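You operate a simulated robot arm through the tools that you are given. There is no shell and no other tool.

You are at the controls of a simulated robot arm. One attempt, no reset.

JOB
Clear the scraps out of the sink strainer.
Fine: tip them into the food caddy, rinse the strainer under the tap and fit it back; caddy lid on, tap off. What is to be rubbed or washed off counts as gone when no trace of it is left.

It is judged by the outcome, as a careful person would: the job done as asked, and still so three seconds after it is handed in. It fails if anything else is knocked over, pushed out of place, dropped, spilled or broken. A push-on lid holds only when it is set on centred and level and pressed home; a screw cap is set on level and turned clockwise until tight.

ROBOT AND FRAMES
A 6-joint arm with a two-finger gripper, fixed in place. Base frame: the origin is on the floor under the middle of its stand, x ahead of it, y to its left, z up. Readings come in m, rad, newtons and seconds.
It reaches about 1.572 m from its shoulder. Its first joint turns from -2.897 to 2.897 rad. Payload 2.45 kg.
The TCP is the grasp point between the finger pads, 0.02 m short of the fingertips. In the tool frame z runs along the fingers and y along their closing line. The gripper opens to 0.14 m; its body begins 0.168 m behind the TCP.
Orientation is told as [roll, pitch, yaw] about the base's x, y, z axes, in that order, counted from this pose: with the fingers straight down and closing along the base's y, the tool's x points along the base's -x, its y along +y and its z along -z.

CONTROLS
- The arm moves only by the tool apply_moves. Its argument "series" is a list of rows, each a list of 7 numbers: the shift along the tool's x, y, z in m, then the turn, a rotation vector about the tool's x, y, z in degrees, then the finger opening in m, from 0 to 0.14. In form: [[tx, ty, tz, rx, ry, rz, claw], ...]. A call has 1 to 20 rows; each row is the pose to reach, as a shift and turn from the pose commanded when the call began, along the tool's axes at that moment. A row lasts 0.2 s, in which the tool goes at most 0.05 m and 0.15 rad; a call with a longer step from one row to the next is refused whole, and so is a gripper value outside its range. A pose out of reach is approached as far as the arm can. The call stops where the force on the tool passes 40 N (or 10 N more than at its start, if that is more) or the arm is blocked; 0.2 s more then pass. The fingers move at their own pace (about 0.045 m/s each) and stop on an object; they squeeze with about 40 N. The grip force told is the motor's: it shows also when the fingers shut on nothing. Time passes only in rows, and 0.2 s behind the last, so rows that repeat a pose let the fingers close. The reply holds the time, the measured pose of the TCP, the force on the tool along the base axes, the opening and the grip force, in the units named above and with some noise, with the torque about the TCP (base axes, N m) and any sound that the robot's microphone picked up.
- Cameras (640 x 400 px; columns grow to the right, rows downward): "scene" is fixed at [0.4016, -0.4989, 1.5619]; the picture's right is [0.83, -0.56, 0.00], its down [-0.28, -0.42, -0.86] and it looks along [0.48, 0.72, -0.51] (base axes); focal length 339 px, centre (320, 200). "wrist" rides on the gripper at [0.078, 0.011, -0.209] in the tool frame; the picture's right is [-0.14, 0.99, 0.00], its down [-0.92, -0.13, -0.37] and it looks along [-0.36, -0.05, 0.93] (tool axes); focal length 280 px, centre (320, 200). There is no depth. A picture from a camera that has moved, and an enlarged one, comes with that camera's place and axes in the base frame and with its lens.
- camera(camera): a new picture of that camera. No time passes.
- inspect(camera, box): a new picture of the part [left, top, right, bottom] of that camera's present view, enlarged. No time passes.
- finish_job(): hands the job in; it is judged then, once.

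Nothing tells you positions but the pictures and the camera data. Unless the task says otherwise, let go and move clear before handing in.

The tools are called after "Request:" by a JSON object that holds its "name" and its "arguments". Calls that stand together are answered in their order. apply_moves: Moves the arm, as the interface text tells. Its arguments: {"type":"object","properties":{"series":{"type":"array"}},"required":["series"]} The other tools are called the same way: camera (camera) takes a picture; inspect (camera, box) takes an enlarged picture of a part of a camera's view; finish_job () hands the job in.

At the start:

```text
clock: 0.0
ee_pos: [0.6584, 0.2929, 1.3528]
ee_rot: [-0.001, 0.0, 0.0]
contact_force: [0.3, -0.4, 0.3]
wrist_torque: [0.02, 0.0, -0.02]
gripper_width: 0.1401
grasp_force: 0.0
```

scene: 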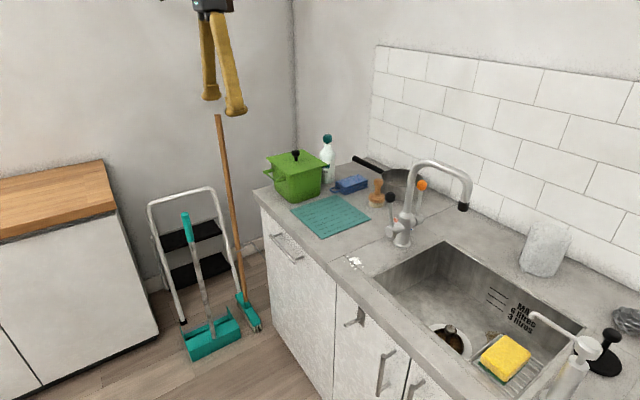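
wrist: 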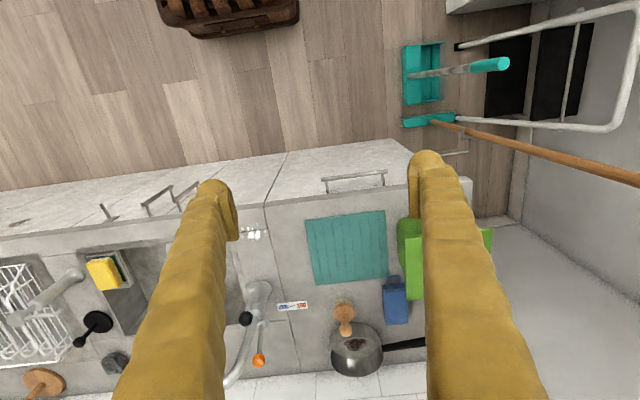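

I see a counter with a sink, a tap, a green pot (maybe the caddy), and a strainer with a dark content in the sink. I'll look closer before moving.

Request:
{"name": "inspect", "arguments": {"camera": "scene", "box": [380, 240, 640, 400]}}

Request:
{"name": "inspect", "arguments": {"camera": "scene", "box": [250, 120, 490, 280]}}

Request:
{"name": "inspect", "arguments": {"camera": "wrist", "box": [0, 200, 320, 400]}}

```text
2.46 times, centred on (510, 320) of scene
camera zoom: at [0.4016, -0.4989, 1.5619], right [0.83, -0.56, 0.0], down [-0.28, -0.42, -0.86], along [0.48, 0.72, -0.51], focal length 835 px, centre (-148, -95)
```

zoom: 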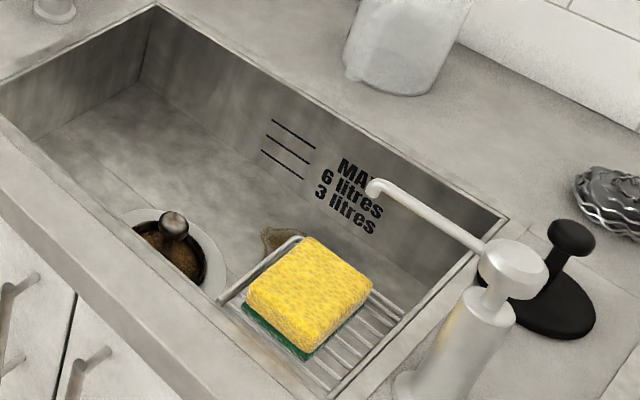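

```text
2.50 times, centred on (370, 200) of scene
camera zoom: at [0.4016, -0.4989, 1.5619], right [0.83, -0.56, 0.0], down [-0.28, -0.42, -0.86], along [0.48, 0.72, -0.51], focal length 848 px, centre (195, 200)
```

zoom: 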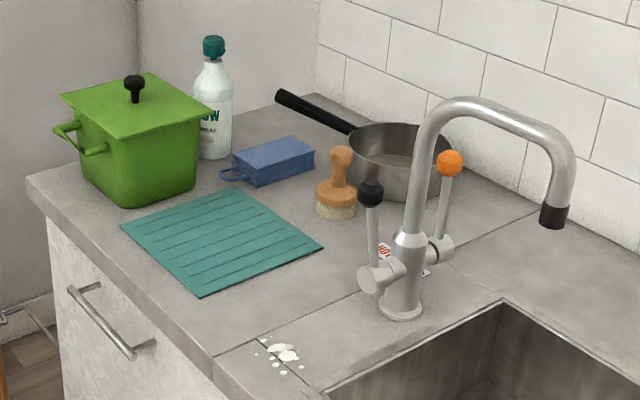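

```text
2.00 times, centred on (160, 300) of wrist
camera zoom: at [0.5815, 0.3045, 1.5619], right [0.14, 0.99, 0.0], down [0.92, -0.13, 0.37], along [0.36, -0.05, -0.93], focal length 561 px, centre (640, 0)
```

zoom: 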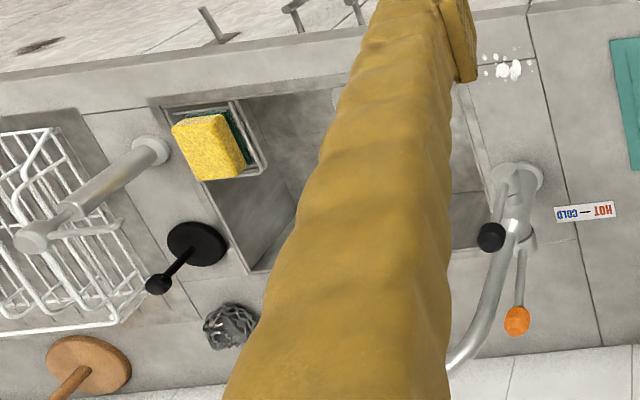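

The tap base seems to be near (1.08, 0.06, 0.91), with the sink towards -y. I'll carry the wrist camera over the sink at a safe height to look in.

Request:
{"name": "apply_moves", "arguments": {"series": [[-0.01, -0.045, 0, 0, 0, 0, 0.14], [-0.02, -0.09, 0, 0, 0, 0, 0.14], [-0.03, -0.135, 0, 0, 0, 0, 0.14], [-0.04, -0.18, 0, 0, 0, 0, 0.14], [-0.05, -0.225, 0, 0, 0, 0, 0.14], [-0.06, -0.27, 0, 0, 0, 0, 0.14], [-0.07, -0.315, 0, 0, 0, 0, 0.14], [-0.08, -0.36, 0, 0, 0, 0, 0.14], [-0.09, -0.405, 0, 0, 0, 0, 0.14], [-0.1, -0.45, 0, 0, 0, 0, 0.14]]}}

Request:
{"name": "camera", "arguments": {"camera": "wrist"}}

Request:
{"name": "camera", "arguments": {"camera": "scene"}}

```text
clock: 2.2
ee_pos: [0.7586, -0.1584, 1.3519]
ee_rot: [0.0, 0.001, 0.0]
contact_force: [0.7, -0.4, 0.8]
wrist_torque: [0.03, -0.03, 0.01]
gripper_width: 0.1402
grasp_force: 0.0
```

```text
taken
camera wrist: at [0.6809, -0.1473, 1.5614], right [0.14, 0.99, 0.0], down [0.92, -0.13, 0.37], along [0.37, -0.05, -0.93], focal length 280 px, centre (320, 200)
```

wrist: 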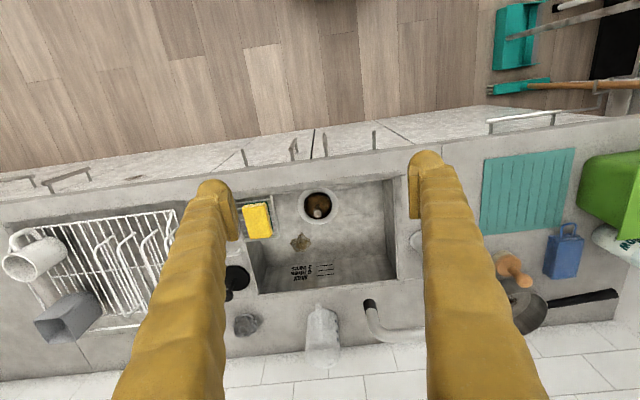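

```text
taken
```

scene: 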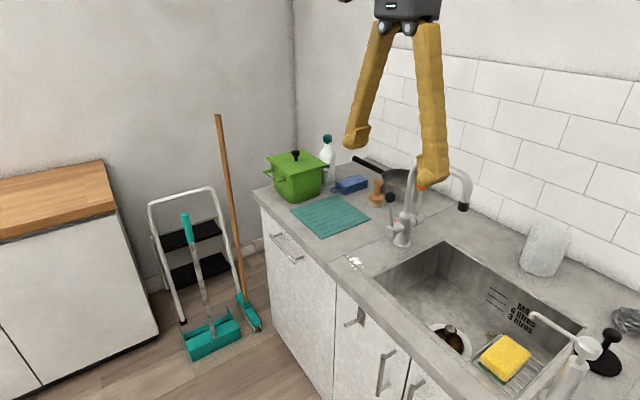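

The sink with strainer (near front wall), sponge tray and a food smear are visible; the green lidded box is the likely caddy. I'll zoom in on details.

Request:
{"name": "inspect", "arguments": {"camera": "wrist", "box": [220, 160, 420, 300]}}

Request:
{"name": "inspect", "arguments": {"camera": "scene", "box": [250, 130, 350, 210]}}

Request:
{"name": "inspect", "arguments": {"camera": "scene", "box": [410, 300, 510, 370]}}

Request:
{"name": "inspect", "arguments": {"camera": "wrist", "box": [440, 120, 640, 260]}}

```text
2.86 times, centred on (320, 230) of wrist
camera zoom: at [0.6809, -0.1473, 1.5614], right [0.14, 0.99, 0.0], down [0.92, -0.13, 0.37], along [0.37, -0.05, -0.93], focal length 801 px, centre (320, 114)
```

zoom: 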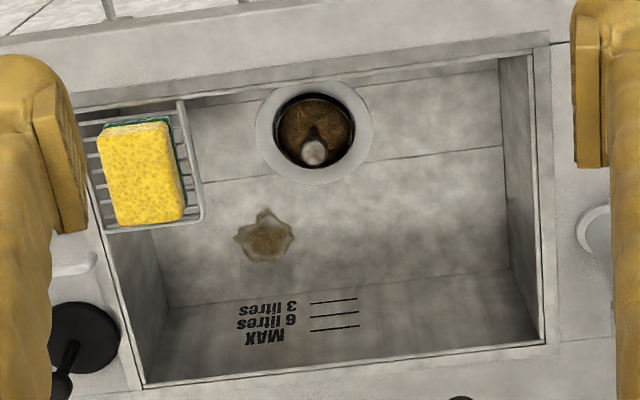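

```text
5.00 times, centred on (300, 170) of scene
camera zoom: at [0.4016, -0.4989, 1.5619], right [0.83, -0.56, 0.0], down [-0.28, -0.42, -0.86], along [0.48, 0.72, -0.51], focal length 1696 px, centre (420, 350)
```

zoom: 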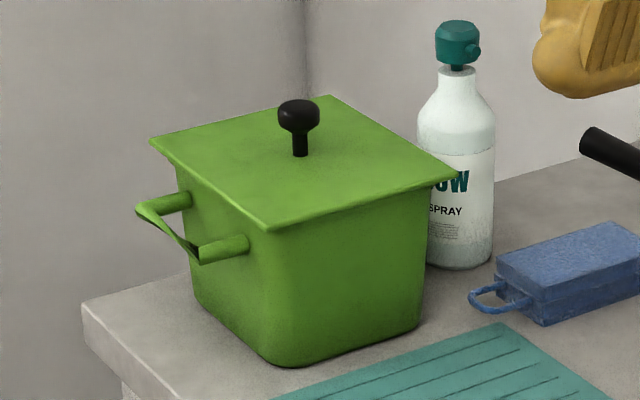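

```text
5.71 times, centred on (460, 335) of scene
camera zoom: at [0.4016, -0.4989, 1.5619], right [0.83, -0.56, 0.0], down [-0.28, -0.42, -0.86], along [0.48, 0.72, -0.51], focal length 1939 px, centre (-480, -571)
```

zoom: 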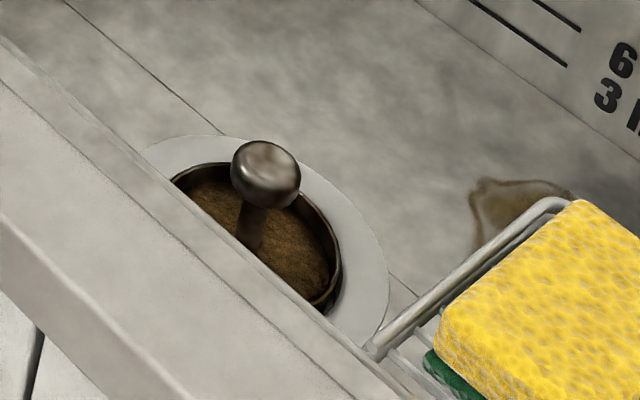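

```text
2.86 times, centred on (540, 190) of wrist
camera zoom: at [0.6809, -0.1473, 1.5614], right [0.14, 0.99, 0.0], down [0.92, -0.13, 0.37], along [0.37, -0.05, -0.93], focal length 801 px, centre (-309, 229)
```

zoom: 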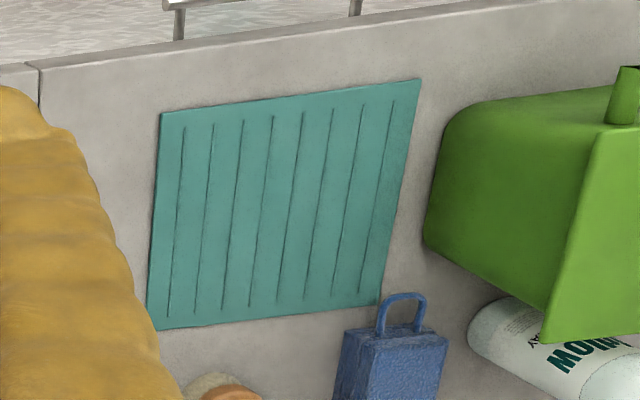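

The strainer looks like a cup with a central knob, filled with brown grounds, around (1.01, -0.20), with the tap outlet near (1.10, -0.10, 1.11). I'll inspect the tap's levers and label closely.

Request:
{"name": "inspect", "arguments": {"camera": "scene", "box": [370, 180, 450, 255]}}

Request:
{"name": "inspect", "arguments": {"camera": "scene", "box": [340, 140, 500, 270]}}

Request:
{"name": "inspect", "arguments": {"camera": "scene", "box": [0, 150, 260, 400]}}

Request:
{"name": "inspect", "arguments": {"camera": "wrist", "box": [0, 180, 240, 380]}}

```text
5.33 times, centred on (410, 218) of scene
camera zoom: at [0.4016, -0.4989, 1.5619], right [0.83, -0.56, 0.0], down [-0.28, -0.42, -0.86], along [0.48, 0.72, -0.51], focal length 1810 px, centre (-160, 107)
```

zoom: 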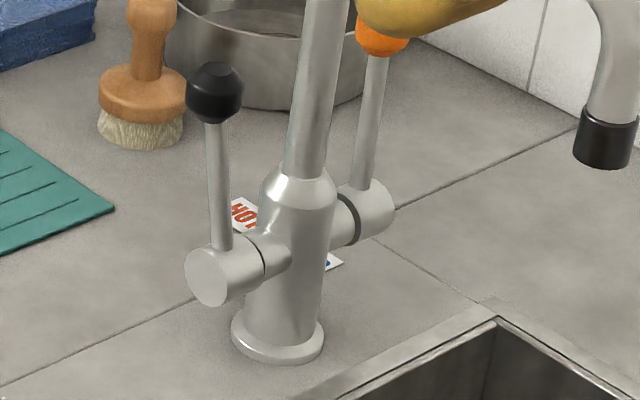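

```text
3.08 times, centred on (420, 205) of scene
camera zoom: at [0.4016, -0.4989, 1.5619], right [0.83, -0.56, 0.0], down [-0.28, -0.42, -0.86], along [0.48, 0.72, -0.51], focal length 1044 px, centre (12, 185)
```

zoom: 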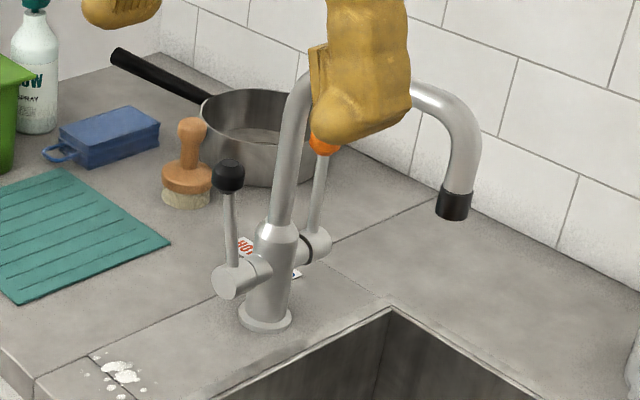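

```text
1.60 times, centred on (130, 275) of scene
camera zoom: at [0.4016, -0.4989, 1.5619], right [0.83, -0.56, 0.0], down [-0.28, -0.42, -0.86], along [0.48, 0.72, -0.51], focal length 543 px, centre (624, 80)
```

zoom: 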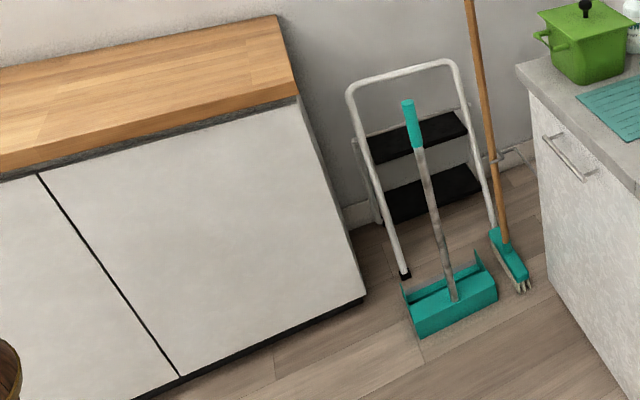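

```text
2.00 times, centred on (120, 280) of wrist
camera zoom: at [0.6809, -0.1473, 1.5614], right [0.14, 0.99, 0.0], down [0.92, -0.13, 0.37], along [0.37, -0.05, -0.93], focal length 561 px, centre (720, 40)
```

zoom: 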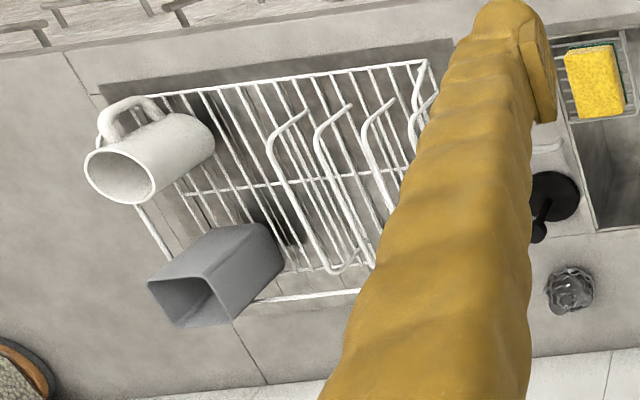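

The tap has two upright levers (black in front, orange at the back beside a HOT–COLD strip), so the black one may be the flow. Next I'll move over to the green caddy (about (0.97, 0.50)) for a closer look at its lid.

Request:
{"name": "apply_moves", "arguments": {"series": [[0, 0.045, 0, 0, 0, 0, 0.14], [0, 0.09, 0, 0, 0, 0, 0.14], [0, 0.135, 0, 0, 0, 0, 0.14], [0, 0.18, 0, 0, 0, 0, 0.14], [0, 0.225, 0, 0, 0, 0, 0.14], [0, 0.27, 0, 0, 0, 0, 0.14], [0, 0.315, 0, 0, 0, 0, 0.14], [0, 0.36, 0, 0, 0, 0, 0.14], [-0.01, 0.405, 0, 0, 0, 0, 0.14], [-0.02, 0.45, 0, 0, 0, 0, 0.14], [-0.03, 0.495, 0, 0, 0, 0, 0.14], [-0.04, 0.54, 0, 0, 0, 0, 0.14], [-0.05, 0.585, 0, 0, 0, 0, 0.14], [-0.06, 0.63, 0, 0, 0, 0, 0.14], [-0.07, 0.645, 0, 0, 0, 0, 0.14]]}}

Request:
{"name": "camera", "arguments": {"camera": "wrist"}}

Request:
{"name": "camera", "arguments": {"camera": "scene"}}

```text
clock: 5.4
ee_pos: [0.8275, 0.489, 1.3552]
ee_rot: [0.0, -0.002, 0.0]
contact_force: [0.0, -0.5, 0.8]
wrist_torque: [0.04, -0.06, -0.05]
gripper_width: 0.1402
grasp_force: 0.1
```

```text
taken
camera wrist: at [0.7508, 0.4996, 1.5637], right [0.14, 0.99, 0.0], down [0.92, -0.13, 0.37], along [0.37, -0.05, -0.93], focal length 280 px, centre (320, 200)
```

wrist: 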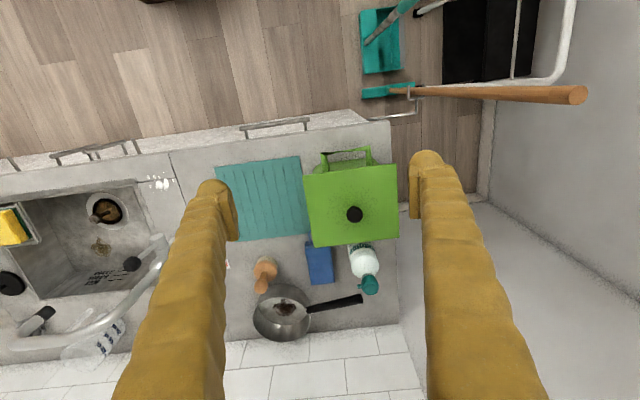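

```text
taken
```

scene: 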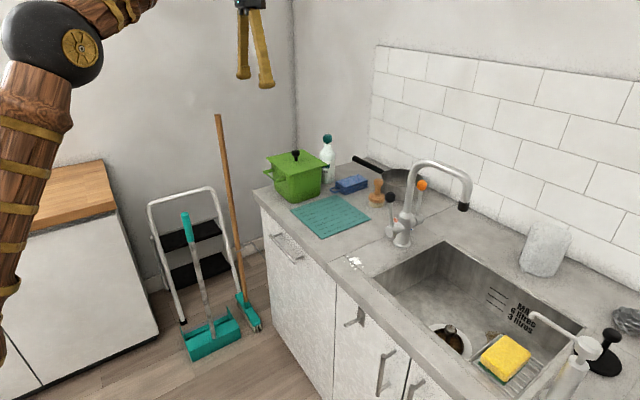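

The caddy lid's knob triangulates to about (0.985, 0.535, 1.07). I'll come closer above it and re-measure.

Request:
{"name": "apply_moves", "arguments": {"series": [[-0.03, 0.01, 0.03, 0, 0, 0, 0.12], [-0.06, 0.02, 0.06, 0, 0, 0, 0.1], [-0.09, 0.03, 0.09, 0, 0, 0, 0.1], [-0.12, 0.04, 0.12, 0, 0, 0, 0.1], [-0.145, 0.046, 0.15, 0, 0, 0, 0.1], [-0.145, 0.046, 0.15, 0, 0, 0, 0.1]]}}

Request:
{"name": "camera", "arguments": {"camera": "wrist"}}

Request:
{"name": "inspect", "arguments": {"camera": "scene", "box": [230, 80, 380, 220]}}

```text
clock: 6.8
ee_pos: [0.9698, 0.5359, 1.2028]
ee_rot: [0.0, 0.0, 0.0]
contact_force: [-0.1, -0.3, 0.3]
wrist_torque: [0.03, 0.03, 0.01]
gripper_width: 0.0999
grasp_force: 0.1
```

```text
taken
camera wrist: at [0.8938, 0.547, 1.4127], right [0.14, 0.99, 0.0], down [0.92, -0.13, 0.37], along [0.36, -0.05, -0.93], focal length 280 px, centre (320, 200)
```

wrist: 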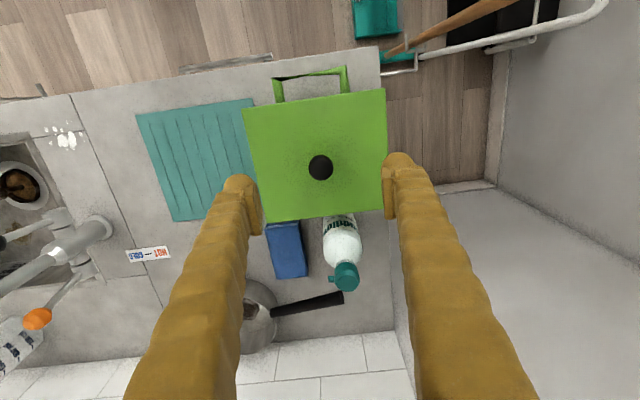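

```text
2.86 times, centred on (305, 150) of scene
camera zoom: at [0.4016, -0.4989, 1.5619], right [0.83, -0.56, 0.0], down [-0.28, -0.42, -0.86], along [0.48, 0.72, -0.51], focal length 969 px, centre (363, 343)
```

zoom: 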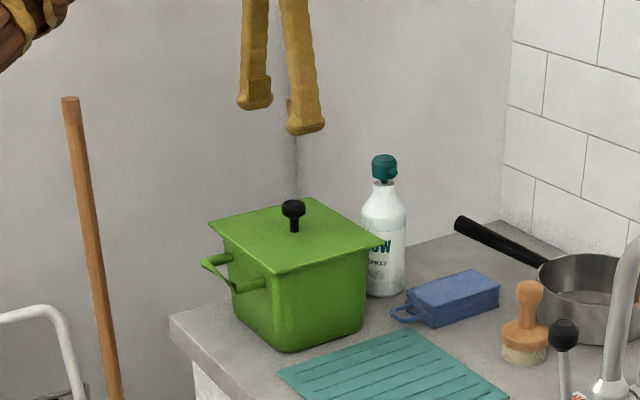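

The knob is confirmed at (0.987, 0.535), head centre z≈1.063, lid top ≈1.03. I'll descend with the fingers straddling it, then close.

Request:
{"name": "apply_moves", "arguments": {"series": [[-0.01, -0.001, 0.03, 0, 0, 0, 0.08], [-0.017, -0.001, 0.06, 0, 0, 0, 0.08], [-0.017, -0.001, 0.09, 0, 0, 0, 0.08], [-0.017, -0.001, 0.12, 0, 0, 0, 0.08], [-0.017, -0.001, 0.14, 0, 0, 0, 0.08], [-0.017, -0.001, 0.14, 0, 0, 0, 0.08]]}}

Request:
{"name": "camera", "arguments": {"camera": "wrist"}}

Request:
{"name": "inspect", "arguments": {"camera": "scene", "box": [250, 100, 370, 200]}}

```text
clock: 8.2
ee_pos: [0.9905, 0.5325, 1.063]
ee_rot: [0.0, -0.001, 0.001]
contact_force: [0.3, -0.3, -0.6]
wrist_torque: [0.0, 0.0, -0.02]
gripper_width: 0.0797
grasp_force: 0.0
```

```text
taken
camera wrist: at [0.9138, 0.544, 1.2716], right [0.14, 0.99, 0.0], down [0.92, -0.13, 0.37], along [0.36, -0.05, -0.93], focal length 280 px, centre (320, 200)
```

wrist: 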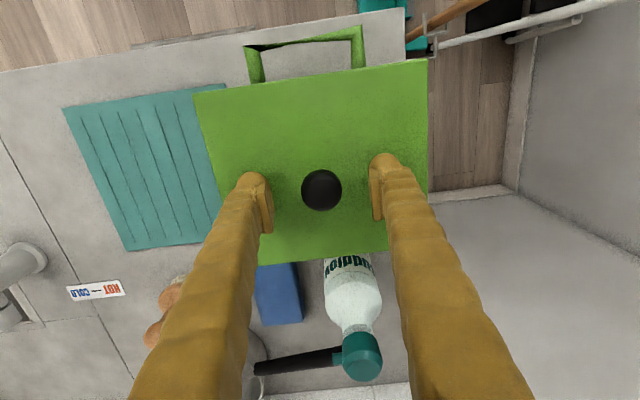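

```text
4.00 times, centred on (310, 150) of scene
camera zoom: at [0.4016, -0.4989, 1.5619], right [0.83, -0.56, 0.0], down [-0.28, -0.42, -0.86], along [0.48, 0.72, -0.51], focal length 1357 px, centre (360, 400)
```

zoom: 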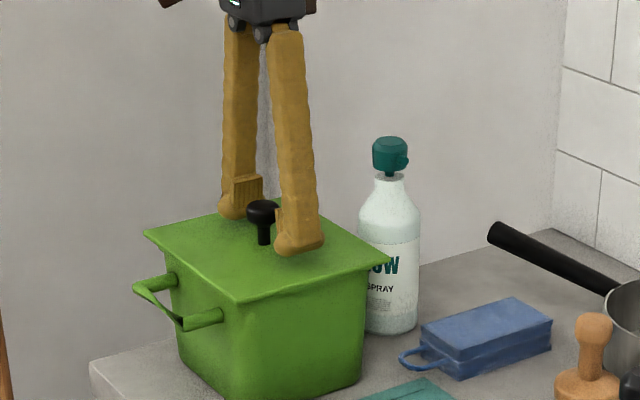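

The knob sits between the fingers. I'll nudge 5 mm to centre and close on it.

Request:
{"name": "apply_moves", "arguments": {"series": [[0.005, 0.003, 0, 0, 0, 0, 0.06], [0.005, 0.003, 0, 0, 0, 0, 0.04], [0.005, 0.003, 0, 0, 0, 0, 0.02], [0.005, 0.003, 0, 0, 0, 0, 0.01], [0.005, 0.003, 0, 0, 0, 0, 0.01], [0.005, 0.003, 0, 0, 0, 0, 0.01]]}}

Request:
{"name": "camera", "arguments": {"camera": "wrist"}}

Request:
{"name": "inspect", "arguments": {"camera": "scene", "box": [250, 100, 370, 200]}}

```text
clock: 9.6
ee_pos: [0.9865, 0.5354, 1.0626]
ee_rot: [0.0, 0.0, -0.002]
contact_force: [-1.3, 1.2, 0.5]
wrist_torque: [-0.02, -0.05, 0.02]
gripper_width: 0.0278
grasp_force: 39.7
```

```text
taken
camera wrist: at [0.9089, 0.5468, 1.272], right [0.14, 0.99, 0.0], down [0.92, -0.13, 0.37], along [0.36, -0.05, -0.93], focal length 280 px, centre (320, 200)
```

wrist: 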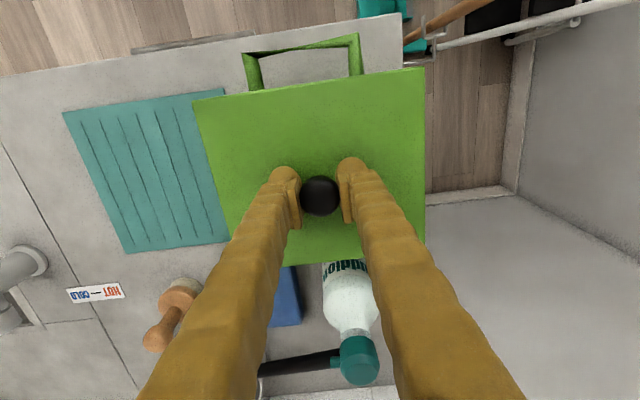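

```text
4.00 times, centred on (310, 150) of scene
camera zoom: at [0.4016, -0.4989, 1.5619], right [0.83, -0.56, 0.0], down [-0.28, -0.42, -0.86], along [0.48, 0.72, -0.51], focal length 1357 px, centre (360, 400)
```

zoom: 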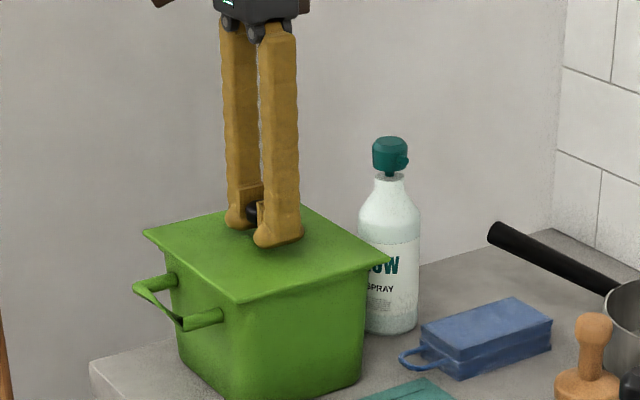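

The lid's knob is gripped (28 mm, 40 N). I'll lift straight up slowly and check whether only the lid comes.

Request:
{"name": "apply_moves", "arguments": {"series": [[0, 0, -0.005, 0, 0, 0, 0.01], [0, 0, -0.01, 0, 0, 0, 0.01], [0, 0, -0.02, 0, 0, 0, 0.01], [0, 0, -0.03, 0, 0, 0, 0.01]]}}

Request:
{"name": "inspect", "arguments": {"camera": "scene", "box": [250, 100, 370, 200]}}

```text
clock: 10.6
ee_pos: [0.9862, 0.536, 1.0936]
ee_rot: [0.0, 0.0, -0.001]
contact_force: [0.4, -0.6, -0.8]
wrist_torque: [-0.02, 0.04, -0.01]
gripper_width: 0.0276
grasp_force: 39.9
```

```text
4.00 times, centred on (310, 150) of scene
camera zoom: at [0.4016, -0.4989, 1.5619], right [0.83, -0.56, 0.0], down [-0.28, -0.42, -0.86], along [0.48, 0.72, -0.51], focal length 1357 px, centre (360, 400)
```

zoom: 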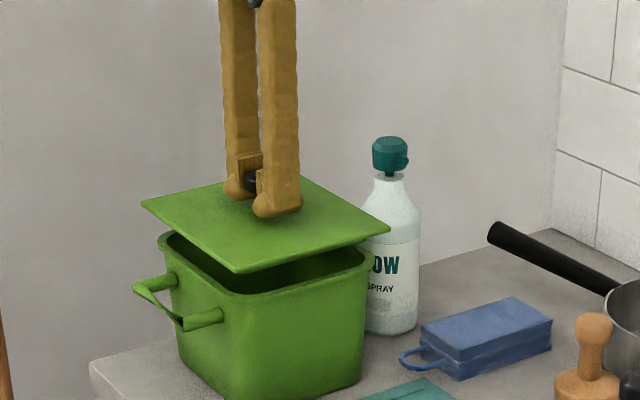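

The lid came off alone; the caddy stands open. I'll carry the lid over to the teal mat at about (0.99, 0.33) and lower it there.

Request:
{"name": "apply_moves", "arguments": {"series": [[0, 0, -0.04, 0, 0, 0, 0.01], [0, 0, -0.06, 0, 0, 0, 0.01], [0, -0.03, -0.06, 0, 0, 0, 0.01], [0, -0.07, -0.06, 0, 0, 0, 0.01], [0, -0.11, -0.06, 0, 0, 0, 0.01], [0, -0.15, -0.06, 0, 0, 0, 0.01], [0, -0.18, -0.06, 0, 0, 0, 0.01], [0, -0.206, -0.06, 0, 0, 0, 0.01], [0, -0.206, -0.03, 0, 0, 0, 0.01], [0, -0.206, 0, 0, 0, 0, 0.01], [0, -0.206, 0.04, 0, 0, 0, 0.01], [0, -0.206, 0.08, 0, 0, 0, 0.01], [0, -0.206, 0.09, 0, 0, 0, 0.01]]}}

Request:
{"name": "camera", "arguments": {"camera": "wrist"}}

Request:
{"name": "inspect", "arguments": {"camera": "scene", "box": [250, 120, 410, 250]}}

```text
clock: 13.4
ee_pos: [0.9865, 0.3288, 1.0013]
ee_rot: [0.001, -0.001, 0.0]
contact_force: [0.2, -1.0, -0.6]
wrist_torque: [-0.02, -0.02, 0.04]
gripper_width: 0.0277
grasp_force: 39.7
```

```text
taken
camera wrist: at [0.9097, 0.341, 1.2112], right [0.14, 0.99, 0.0], down [0.92, -0.13, 0.37], along [0.37, -0.05, -0.93], focal length 280 px, centre (320, 200)
```

wrist: 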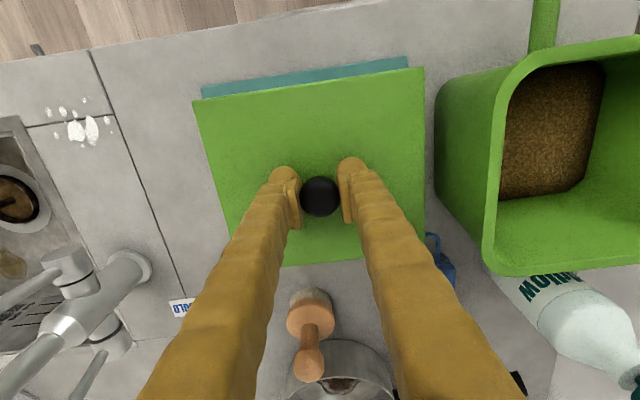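

```text
3.08 times, centred on (330, 185) of scene
camera zoom: at [0.4016, -0.4989, 1.5619], right [0.83, -0.56, 0.0], down [-0.28, -0.42, -0.86], along [0.48, 0.72, -0.51], focal length 1044 px, centre (289, 246)
```

zoom: 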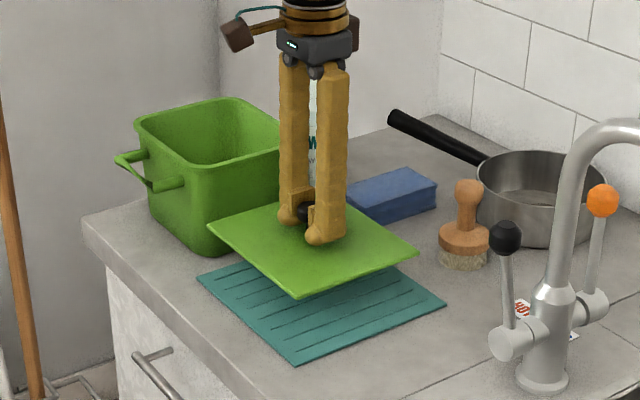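

The caddy indeed holds brown food waste. Lid is above the mat; I'll lower it in small steps until it touches.

Request:
{"name": "apply_moves", "arguments": {"series": [[0, 0, 0.01, 0, 0, 0, 0.01], [0, 0, 0.02, 0, 0, 0, 0.01], [0, 0, 0.025, 0, 0, 0, 0.01], [0, 0, 0.03, 0, 0, 0, 0.01]]}}

Request:
{"name": "inspect", "arguments": {"camera": "scene", "box": [280, 160, 380, 250]}}

```text
clock: 14.4
ee_pos: [0.9872, 0.3323, 0.9719]
ee_rot: [-0.001, -0.001, -0.001]
contact_force: [-0.1, 0.3, -0.8]
wrist_torque: [-0.02, -0.02, 0.02]
gripper_width: 0.0279
grasp_force: 39.7
```

```text
4.44 times, centred on (330, 205) of scene
camera zoom: at [0.4016, -0.4989, 1.5619], right [0.83, -0.56, 0.0], down [-0.28, -0.42, -0.86], along [0.48, 0.72, -0.51], focal length 1508 px, centre (276, 178)
```

zoom: 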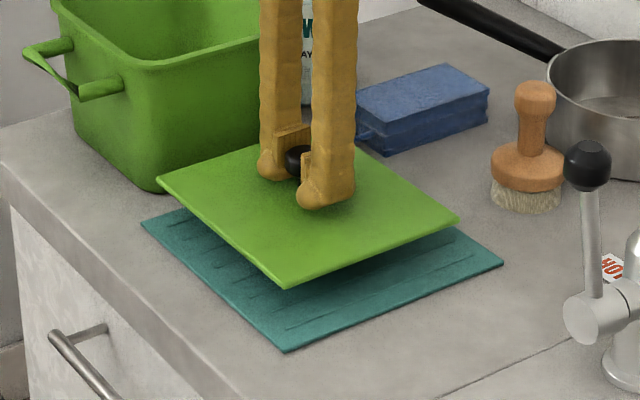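

Request:
{"name": "apply_moves", "arguments": {"series": [[0, 0, 0.005, 0, 0, 0, 0.01], [0, 0, 0.01, 0, 0, 0, 0.01], [0, 0, 0.013, 0, 0, 0, 0.01], [0, 0, 0.016, 0, 0, 0, 0.01]]}}

Request:
{"name": "inspect", "arguments": {"camera": "scene", "box": [280, 160, 380, 250]}}

```text
clock: 15.4
ee_pos: [0.9854, 0.3289, 0.9565]
ee_rot: [-0.001, 0.0, -0.001]
contact_force: [-0.2, 0.7, -1.0]
wrist_torque: [0.0, 0.02, 0.0]
gripper_width: 0.0276
grasp_force: 40.2
```

```text
4.44 times, centred on (330, 205) of scene
camera zoom: at [0.4016, -0.4989, 1.5619], right [0.83, -0.56, 0.0], down [-0.28, -0.42, -0.86], along [0.48, 0.72, -0.51], focal length 1508 px, centre (276, 178)
```

zoom: 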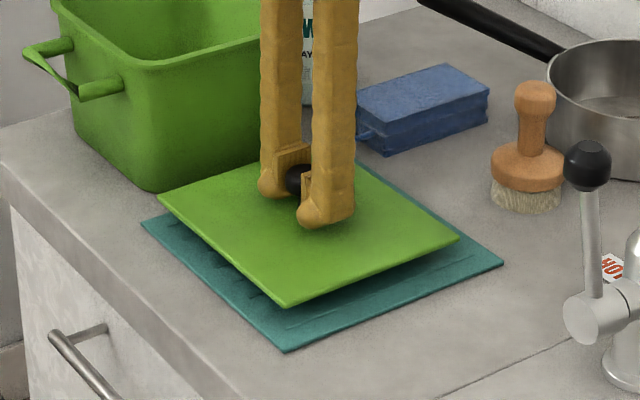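

Request:
{"name": "apply_moves", "arguments": {"series": [[0, 0, 0.004, 0, 0, 0, 0.01], [0, 0, 0.008, 0, 0, 0, 0.01], [0, 0, 0.011, 0, 0, 0, 0.01], [0, 0, 0.014, 0, 0, 0, 0.01]]}}

Request:
{"name": "inspect", "arguments": {"camera": "scene", "box": [280, 160, 380, 250]}}

```text
clock: 16.3
ee_pos: [0.9863, 0.3293, 0.9482]
ee_rot: [0.0, -0.004, 0.001]
contact_force: [-2.7, -1.6, 7.2]
wrist_torque: [-0.03, -0.16, 0.01]
gripper_width: 0.0276
grasp_force: 40.0
stopped in row 4: the force on the tool passed its limit at 41 N (the readings are from after the stop); the commanded pose is now the measured one
```

```text
4.44 times, centred on (330, 205) of scene
camera zoom: at [0.4016, -0.4989, 1.5619], right [0.83, -0.56, 0.0], down [-0.28, -0.42, -0.86], along [0.48, 0.72, -0.51], focal length 1508 px, centre (276, 178)
```

zoom: 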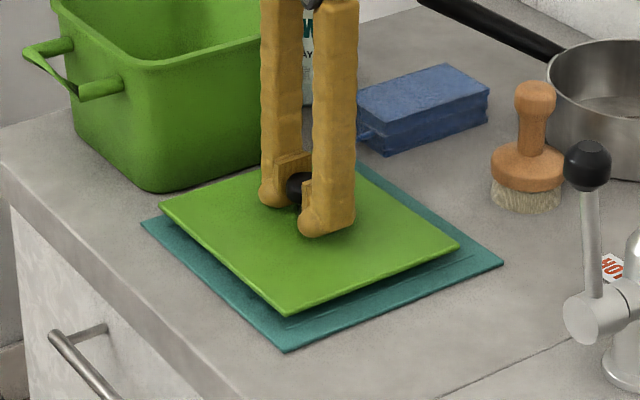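

The lid has touched down on the mat (TCP z 0.948). I'll release and raise the arm.

Request:
{"name": "apply_moves", "arguments": {"series": [[0, 0, 0, 0, 0, 0, 0.03], [0, 0, 0, 0, 0, 0, 0.05], [0, 0, 0, 0, 0, 0, 0.08], [0, 0, 0, 0, 0, 0, 0.08], [0, 0, -0.02, 0, 0, 0, 0.08], [0, 0, -0.06, 0, 0, 0, 0.08], [0, 0, -0.1, 0, 0, 0, 0.08], [0, 0, -0.15, 0, 0, 0, 0.08], [0, 0, -0.2, 0, 0, 0, 0.08], [0, 0, -0.25, 0, 0, 0, 0.08], [0, 0, -0.3, 0, 0, 0, 0.08], [0, 0, -0.34, 0, 0, 0, 0.08], [0, 0, -0.36, 0, 0, 0, 0.08]]}}

Request:
{"name": "camera", "arguments": {"camera": "wrist"}}

Request:
{"name": "camera", "arguments": {"camera": "scene"}}

```text
clock: 19.1
ee_pos: [0.9856, 0.3283, 1.3083]
ee_rot: [-0.001, -0.003, -0.001]
contact_force: [0.6, -0.4, -0.2]
wrist_torque: [0.03, 0.02, 0.0]
gripper_width: 0.0798
grasp_force: 0.1
```

```text
taken
camera wrist: at [0.908, 0.34, 1.5172], right [0.14, 0.99, 0.0], down [0.92, -0.13, 0.37], along [0.37, -0.05, -0.93], focal length 280 px, centre (320, 200)
```

wrist: 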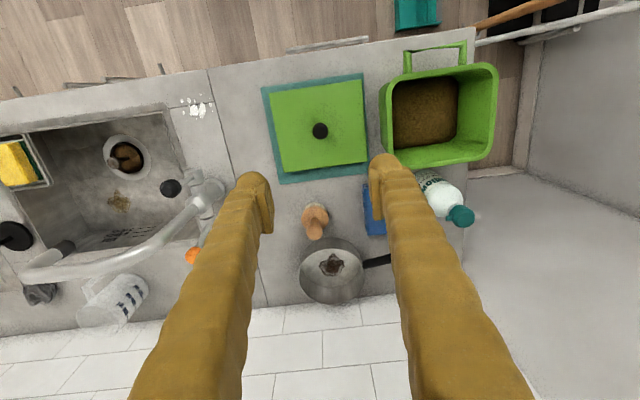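

```text
taken
```

scene: 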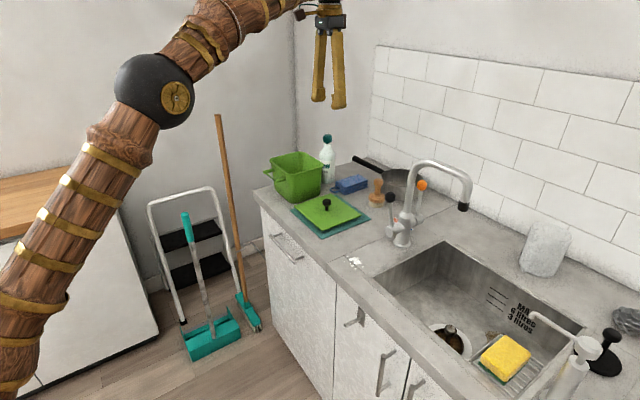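

The lid rests centred on the mat. Now I'll travel over the sink at height for a close view of the strainer.

Request:
{"name": "apply_moves", "arguments": {"series": [[0.02, -0.04, -0.01, 0, 0, 0, 0.08], [0.04, -0.08, -0.02, 0, 0, 0, 0.08], [0.05, -0.125, -0.02, 0, 0, 0, 0.08], [0.05, -0.17, -0.02, 0, 0, 0, 0.08], [0.05, -0.215, -0.02, 0, 0, 0, 0.08], [0.05, -0.26, -0.02, 0, 0, 0, 0.08], [0.05, -0.305, -0.02, 0, 0, 0, 0.08], [0.05, -0.35, -0.02, 0, 0, 0, 0.08], [0.05, -0.395, -0.02, 0, 0, 0, 0.08], [0.05, -0.44, -0.01, 0, 0, 0, 0.08], [0.05, -0.485, 0.02, 0, 0, 0, 0.08], [0.04, -0.525, 0.05, 0, 0, 0, 0.08], [0.04, -0.53, 0.09, 0, 0, 0, 0.08], [0.04, -0.53, 0.13, 0, 0, 0, 0.08]]}}

Request:
{"name": "camera", "arguments": {"camera": "wrist"}}

Request:
{"name": "camera", "arguments": {"camera": "scene"}}

```text
refused: row 11 steps farther than a row can; nothing moved
```

```text
taken
camera wrist: at [0.908, 0.34, 1.5172], right [0.14, 0.99, 0.0], down [0.92, -0.13, 0.37], along [0.37, -0.05, -0.93], focal length 280 px, centre (320, 200)
```

wrist: 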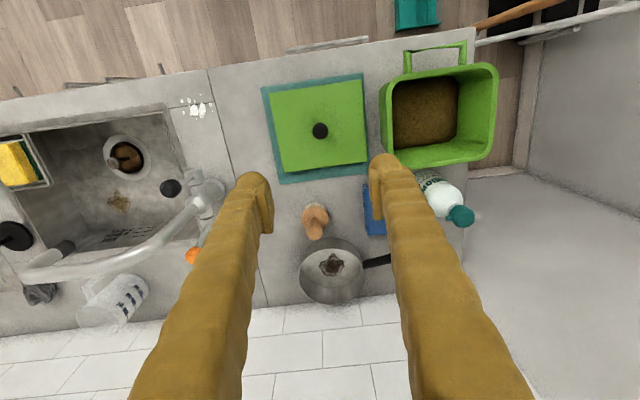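

```text
taken
```

scene: 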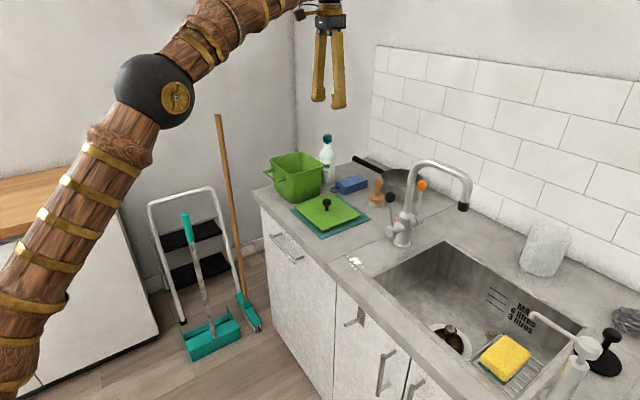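

The last step was refused for one long row; nothing moved. I'll repeat the same path with shorter steps.

Request:
{"name": "apply_moves", "arguments": {"series": [[0.02, -0.04, -0.01, 0, 0, 0, 0.08], [0.04, -0.08, -0.02, 0, 0, 0, 0.08], [0.05, -0.125, -0.02, 0, 0, 0, 0.08], [0.05, -0.17, -0.02, 0, 0, 0, 0.08], [0.05, -0.215, -0.02, 0, 0, 0, 0.08], [0.05, -0.26, -0.02, 0, 0, 0, 0.08], [0.05, -0.305, -0.02, 0, 0, 0, 0.08], [0.05, -0.35, -0.02, 0, 0, 0, 0.08], [0.05, -0.395, -0.02, 0, 0, 0, 0.08], [0.05, -0.44, -0.01, 0, 0, 0, 0.08], [0.05, -0.48, 0.01, 0, 0, 0, 0.08], [0.045, -0.515, 0.04, 0, 0, 0, 0.08], [0.04, -0.53, 0.08, 0, 0, 0, 0.08], [0.04, -0.53, 0.12, 0, 0, 0, 0.08]]}}

Request:
{"name": "camera", "arguments": {"camera": "wrist"}}

Request:
{"name": "camera", "arguments": {"camera": "scene"}}

```text
clock: 22.1
ee_pos: [0.9454, -0.2003, 1.1868]
ee_rot: [0.0, -0.003, -0.001]
contact_force: [-1.1, 0.8, 1.0]
wrist_torque: [-0.02, 0.02, 0.01]
gripper_width: 0.08
grasp_force: 0.0
```

```text
taken
camera wrist: at [0.8676, -0.1894, 1.3963], right [0.14, 0.99, 0.0], down [0.92, -0.13, 0.37], along [0.37, -0.05, -0.93], focal length 280 px, centre (320, 200)
```

wrist: 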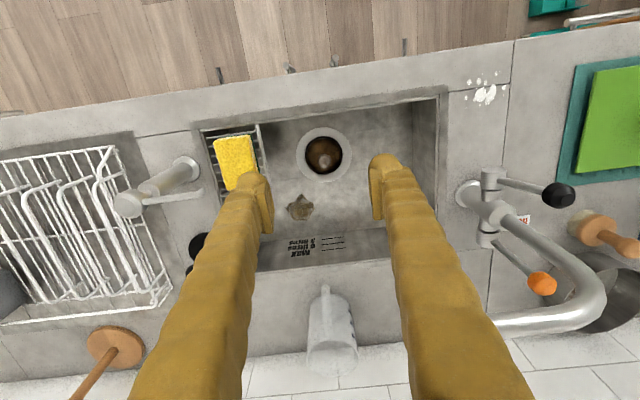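

```text
taken
```

scene: 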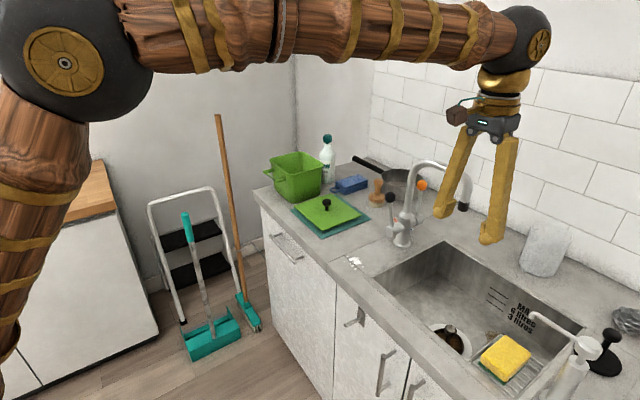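

Request:
{"name": "inspect", "arguments": {"camera": "wrist", "box": [260, 90, 400, 190]}}

Request:
{"name": "inspect", "arguments": {"camera": "wrist", "box": [420, 140, 640, 340]}}

```text
4.00 times, centred on (330, 140) of wrist
camera zoom: at [0.8676, -0.1894, 1.3963], right [0.14, 0.99, 0.0], down [0.92, -0.13, 0.37], along [0.37, -0.05, -0.93], focal length 1122 px, centre (280, 440)
```

zoom: 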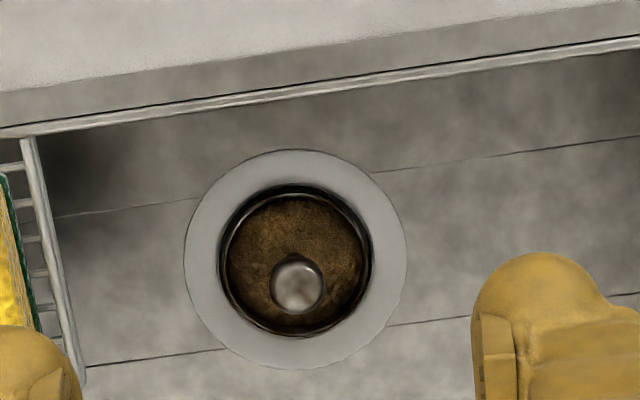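

```text
2.00 times, centred on (530, 240) of wrist
camera zoom: at [0.8676, -0.1894, 1.3963], right [0.14, 0.99, 0.0], down [0.92, -0.13, 0.37], along [0.37, -0.05, -0.93], focal length 561 px, centre (-100, 120)
```

zoom: 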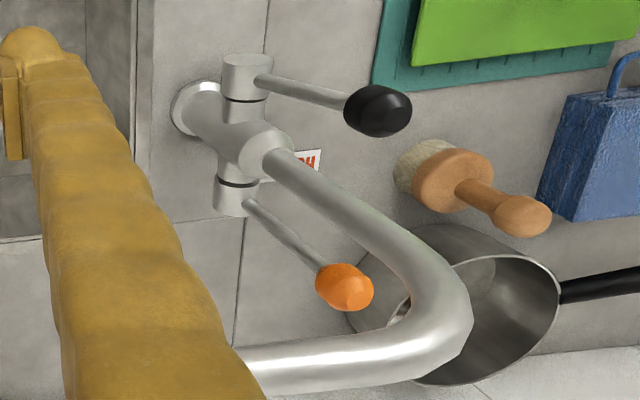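

The strainer's knob is at about (1.004, -0.202, 0.83), with the flange near z 0.77. I'll descend part way, aligned over it, and re-check.

Request:
{"name": "apply_moves", "arguments": {"series": [[-0.02, -0.001, 0.03, 0, 0, 0, 0.08], [-0.04, -0.002, 0.06, 0, 0, 0, 0.08], [-0.055, -0.002, 0.1, 0, 0, 0, 0.08], [-0.056, -0.002, 0.14, 0, 0, 0, 0.08], [-0.056, -0.002, 0.18, 0, 0, 0, 0.08], [-0.056, -0.002, 0.22, 0, 0, 0, 0.08], [-0.056, -0.002, 0.25, 0, 0, 0, 0.08], [-0.056, -0.002, 0.25, 0, 0, 0, 0.08]]}}

Request:
{"name": "camera", "arguments": {"camera": "wrist"}}

Request:
{"name": "camera", "arguments": {"camera": "scene"}}

```text
clock: 23.9
ee_pos: [1.0021, -0.2028, 0.9359]
ee_rot: [0.001, -0.005, -0.001]
contact_force: [-0.9, -0.1, -0.3]
wrist_torque: [0.0, -0.01, -0.01]
gripper_width: 0.0803
grasp_force: 0.0
```

```text
taken
camera wrist: at [0.9232, -0.1916, 1.1451], right [0.14, 0.99, 0.0], down [0.92, -0.13, 0.37], along [0.37, -0.05, -0.93], focal length 280 px, centre (320, 200)
```

wrist: 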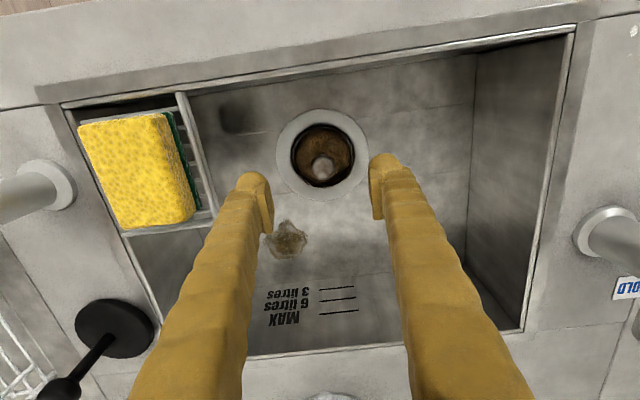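

```text
taken
```

scene: 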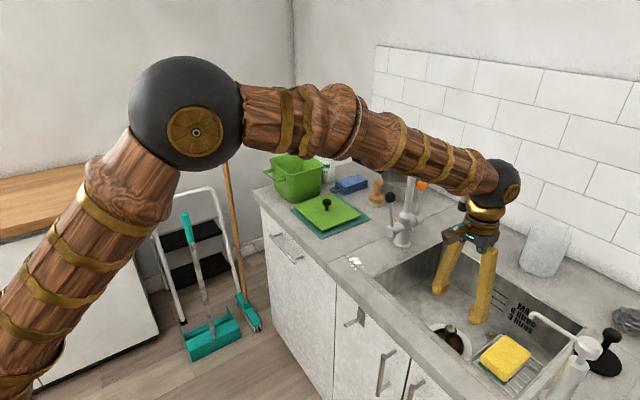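

Request:
{"name": "inspect", "arguments": {"camera": "wrist", "box": [260, 100, 390, 200]}}

Request:
{"name": "inspect", "arguments": {"camera": "scene", "box": [420, 220, 540, 370]}}

```text
4.00 times, centred on (325, 150) of wrist
camera zoom: at [0.9232, -0.1916, 1.1451], right [0.14, 0.99, 0.0], down [0.92, -0.13, 0.37], along [0.37, -0.05, -0.93], focal length 1122 px, centre (300, 400)
```

zoom: 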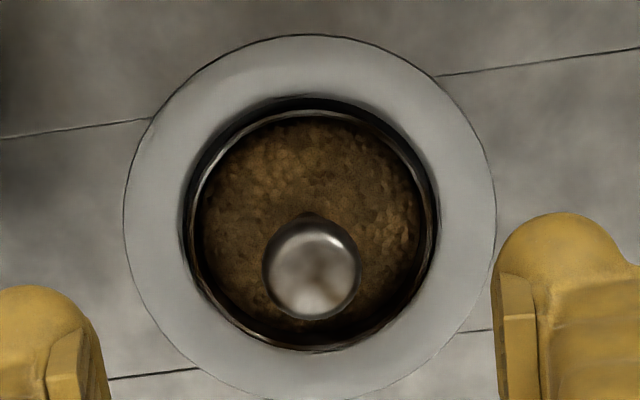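

```text
2.67 times, centred on (480, 295) of scene
camera zoom: at [0.4016, -0.4989, 1.5619], right [0.83, -0.56, 0.0], down [-0.28, -0.42, -0.86], along [0.48, 0.72, -0.51], focal length 905 px, centre (-107, -53)
```

zoom: 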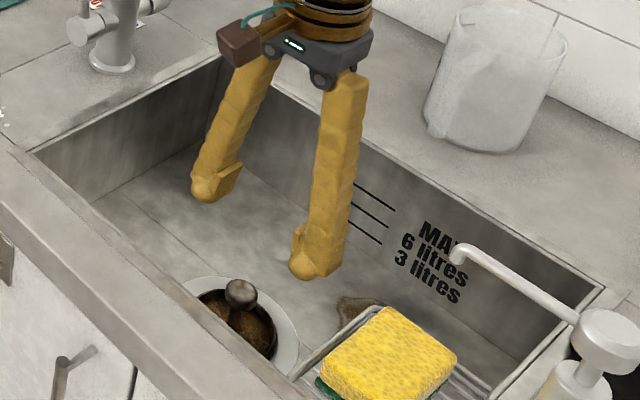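

The knob is between and below the fingers, centred to a few mm. I'll descend to z≈0.83 with the opening at 0.08, then close on the knob.

Request:
{"name": "apply_moves", "arguments": {"series": [[-0.003, 0.002, 0.03, 0, 0, 0, 0.08], [-0.003, 0.002, 0.06, 0, 0, 0, 0.08], [-0.003, 0.002, 0.09, 0, 0, 0, 0.08], [-0.003, 0.002, 0.104, 0, 0, 0, 0.08], [-0.003, 0.002, 0.104, 0, 0, 0, 0.08]]}}

Request:
{"name": "camera", "arguments": {"camera": "wrist"}}

Request:
{"name": "inspect", "arguments": {"camera": "scene", "box": [400, 260, 520, 380]}}

```text
clock: 25.1
ee_pos: [1.0061, -0.2012, 0.8332]
ee_rot: [0.001, -0.003, 0.0]
contact_force: [-0.2, -0.1, -0.3]
wrist_torque: [0.0, 0.04, -0.02]
gripper_width: 0.08
grasp_force: 0.1
```

```text
taken
camera wrist: at [0.9277, -0.1895, 1.0422], right [0.14, 0.99, 0.0], down [0.92, -0.13, 0.37], along [0.37, -0.05, -0.93], focal length 280 px, centre (320, 200)
```

wrist: 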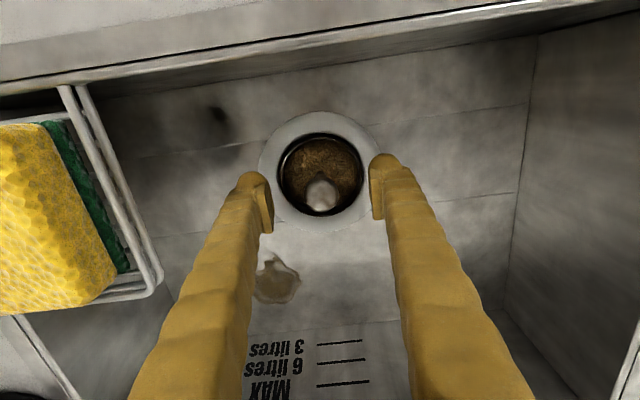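

```text
3.33 times, centred on (460, 320) of scene
camera zoom: at [0.4016, -0.4989, 1.5619], right [0.83, -0.56, 0.0], down [-0.28, -0.42, -0.86], along [0.48, 0.72, -0.51], focal length 1131 px, centre (-147, -200)
```

zoom: 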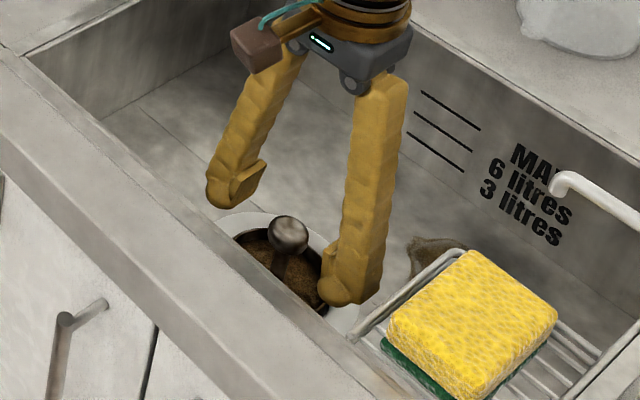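

The knob is centred between the pads at the right height. Closing.

Request:
{"name": "apply_moves", "arguments": {"series": [[0, 0, 0, 0, 0, 0, 0.06], [0, 0, 0, 0, 0, 0, 0.04], [0, 0, 0, 0, 0, 0, 0.02], [0, 0, 0, 0, 0, 0, 0.01], [0, 0, 0, 0, 0, 0, 0.01], [0, 0, 0, 0, 0, 0, 0.01]]}}

Request:
{"name": "camera", "arguments": {"camera": "wrist"}}

Request:
{"name": "inspect", "arguments": {"camera": "scene", "box": [400, 260, 520, 380]}}

```text
clock: 26.5
ee_pos: [1.0053, -0.2002, 0.833]
ee_rot: [0.002, -0.003, -0.002]
contact_force: [0.0, 0.4, -0.1]
wrist_torque: [0.04, -0.01, -0.01]
gripper_width: 0.028
grasp_force: 40.0
```

```text
taken
camera wrist: at [0.9277, -0.1895, 1.0423], right [0.14, 0.99, 0.0], down [0.92, -0.13, 0.37], along [0.37, -0.05, -0.93], focal length 280 px, centre (320, 200)
```

wrist: 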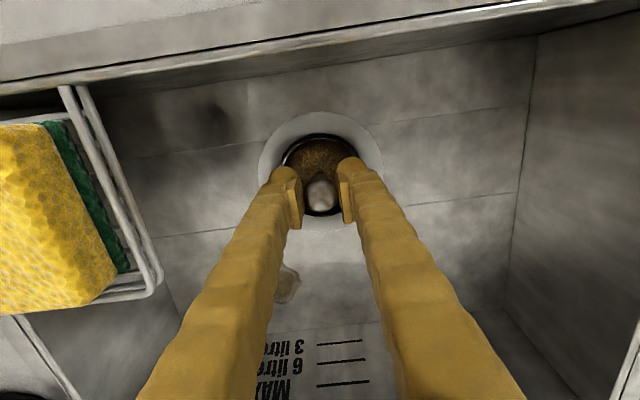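

```text
3.33 times, centred on (460, 320) of scene
camera zoom: at [0.4016, -0.4989, 1.5619], right [0.83, -0.56, 0.0], down [-0.28, -0.42, -0.86], along [0.48, 0.72, -0.51], focal length 1131 px, centre (-147, -200)
```

zoom: 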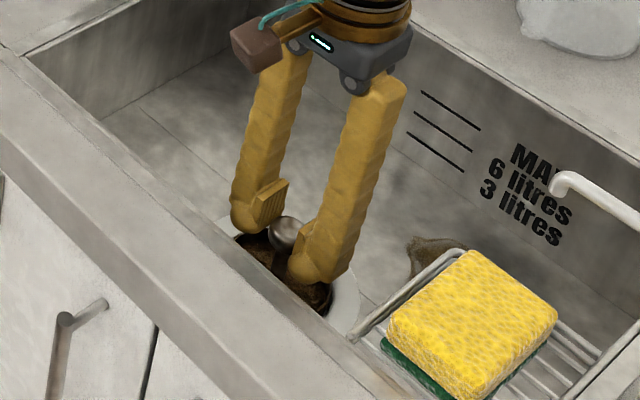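

Gripped (28 mm). Fitted grasp pose recorded as TCP (1.0053, -0.2002, 0.833). Lifting straight up gently.

Request:
{"name": "apply_moves", "arguments": {"series": [[0, 0, -0.01, 0, 0, 0, 0.01], [0, 0, -0.03, 0, 0, 0, 0.01], [0, 0, -0.05, 0, 0, 0, 0.01], [0, 0, -0.08, 0, 0, 0, 0.01], [0, 0, -0.11, 0, 0, 0, 0.01], [0, 0, -0.14, 0, 0, 0, 0.01]]}}

Request:
{"name": "camera", "arguments": {"camera": "wrist"}}

Request:
{"name": "inspect", "arguments": {"camera": "scene", "box": [400, 200, 560, 370]}}

```text
clock: 27.9
ee_pos: [1.0042, -0.2007, 0.9722]
ee_rot: [0.002, -0.003, -0.002]
contact_force: [0.7, -0.6, -0.8]
wrist_torque: [-0.04, 0.02, 0.0]
gripper_width: 0.0279
grasp_force: 39.8
```

```text
taken
camera wrist: at [0.926, -0.1899, 1.1821], right [0.14, 0.99, 0.0], down [0.92, -0.13, 0.37], along [0.37, -0.05, -0.93], focal length 280 px, centre (320, 200)
```

wrist: 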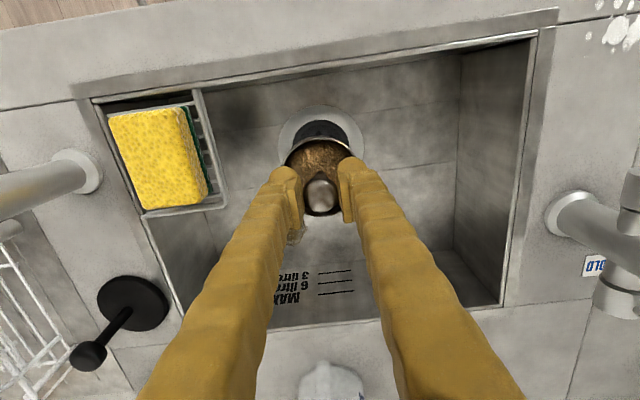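

```text
2.35 times, centred on (480, 285) of scene
camera zoom: at [0.4016, -0.4989, 1.5619], right [0.83, -0.56, 0.0], down [-0.28, -0.42, -0.86], along [0.48, 0.72, -0.51], focal length 798 px, centre (-56, 0)
```

zoom: 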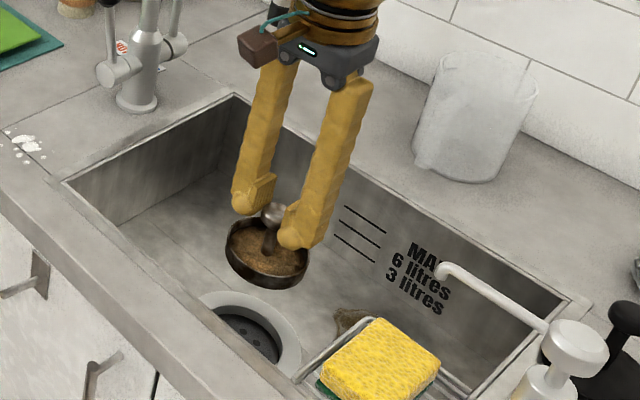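

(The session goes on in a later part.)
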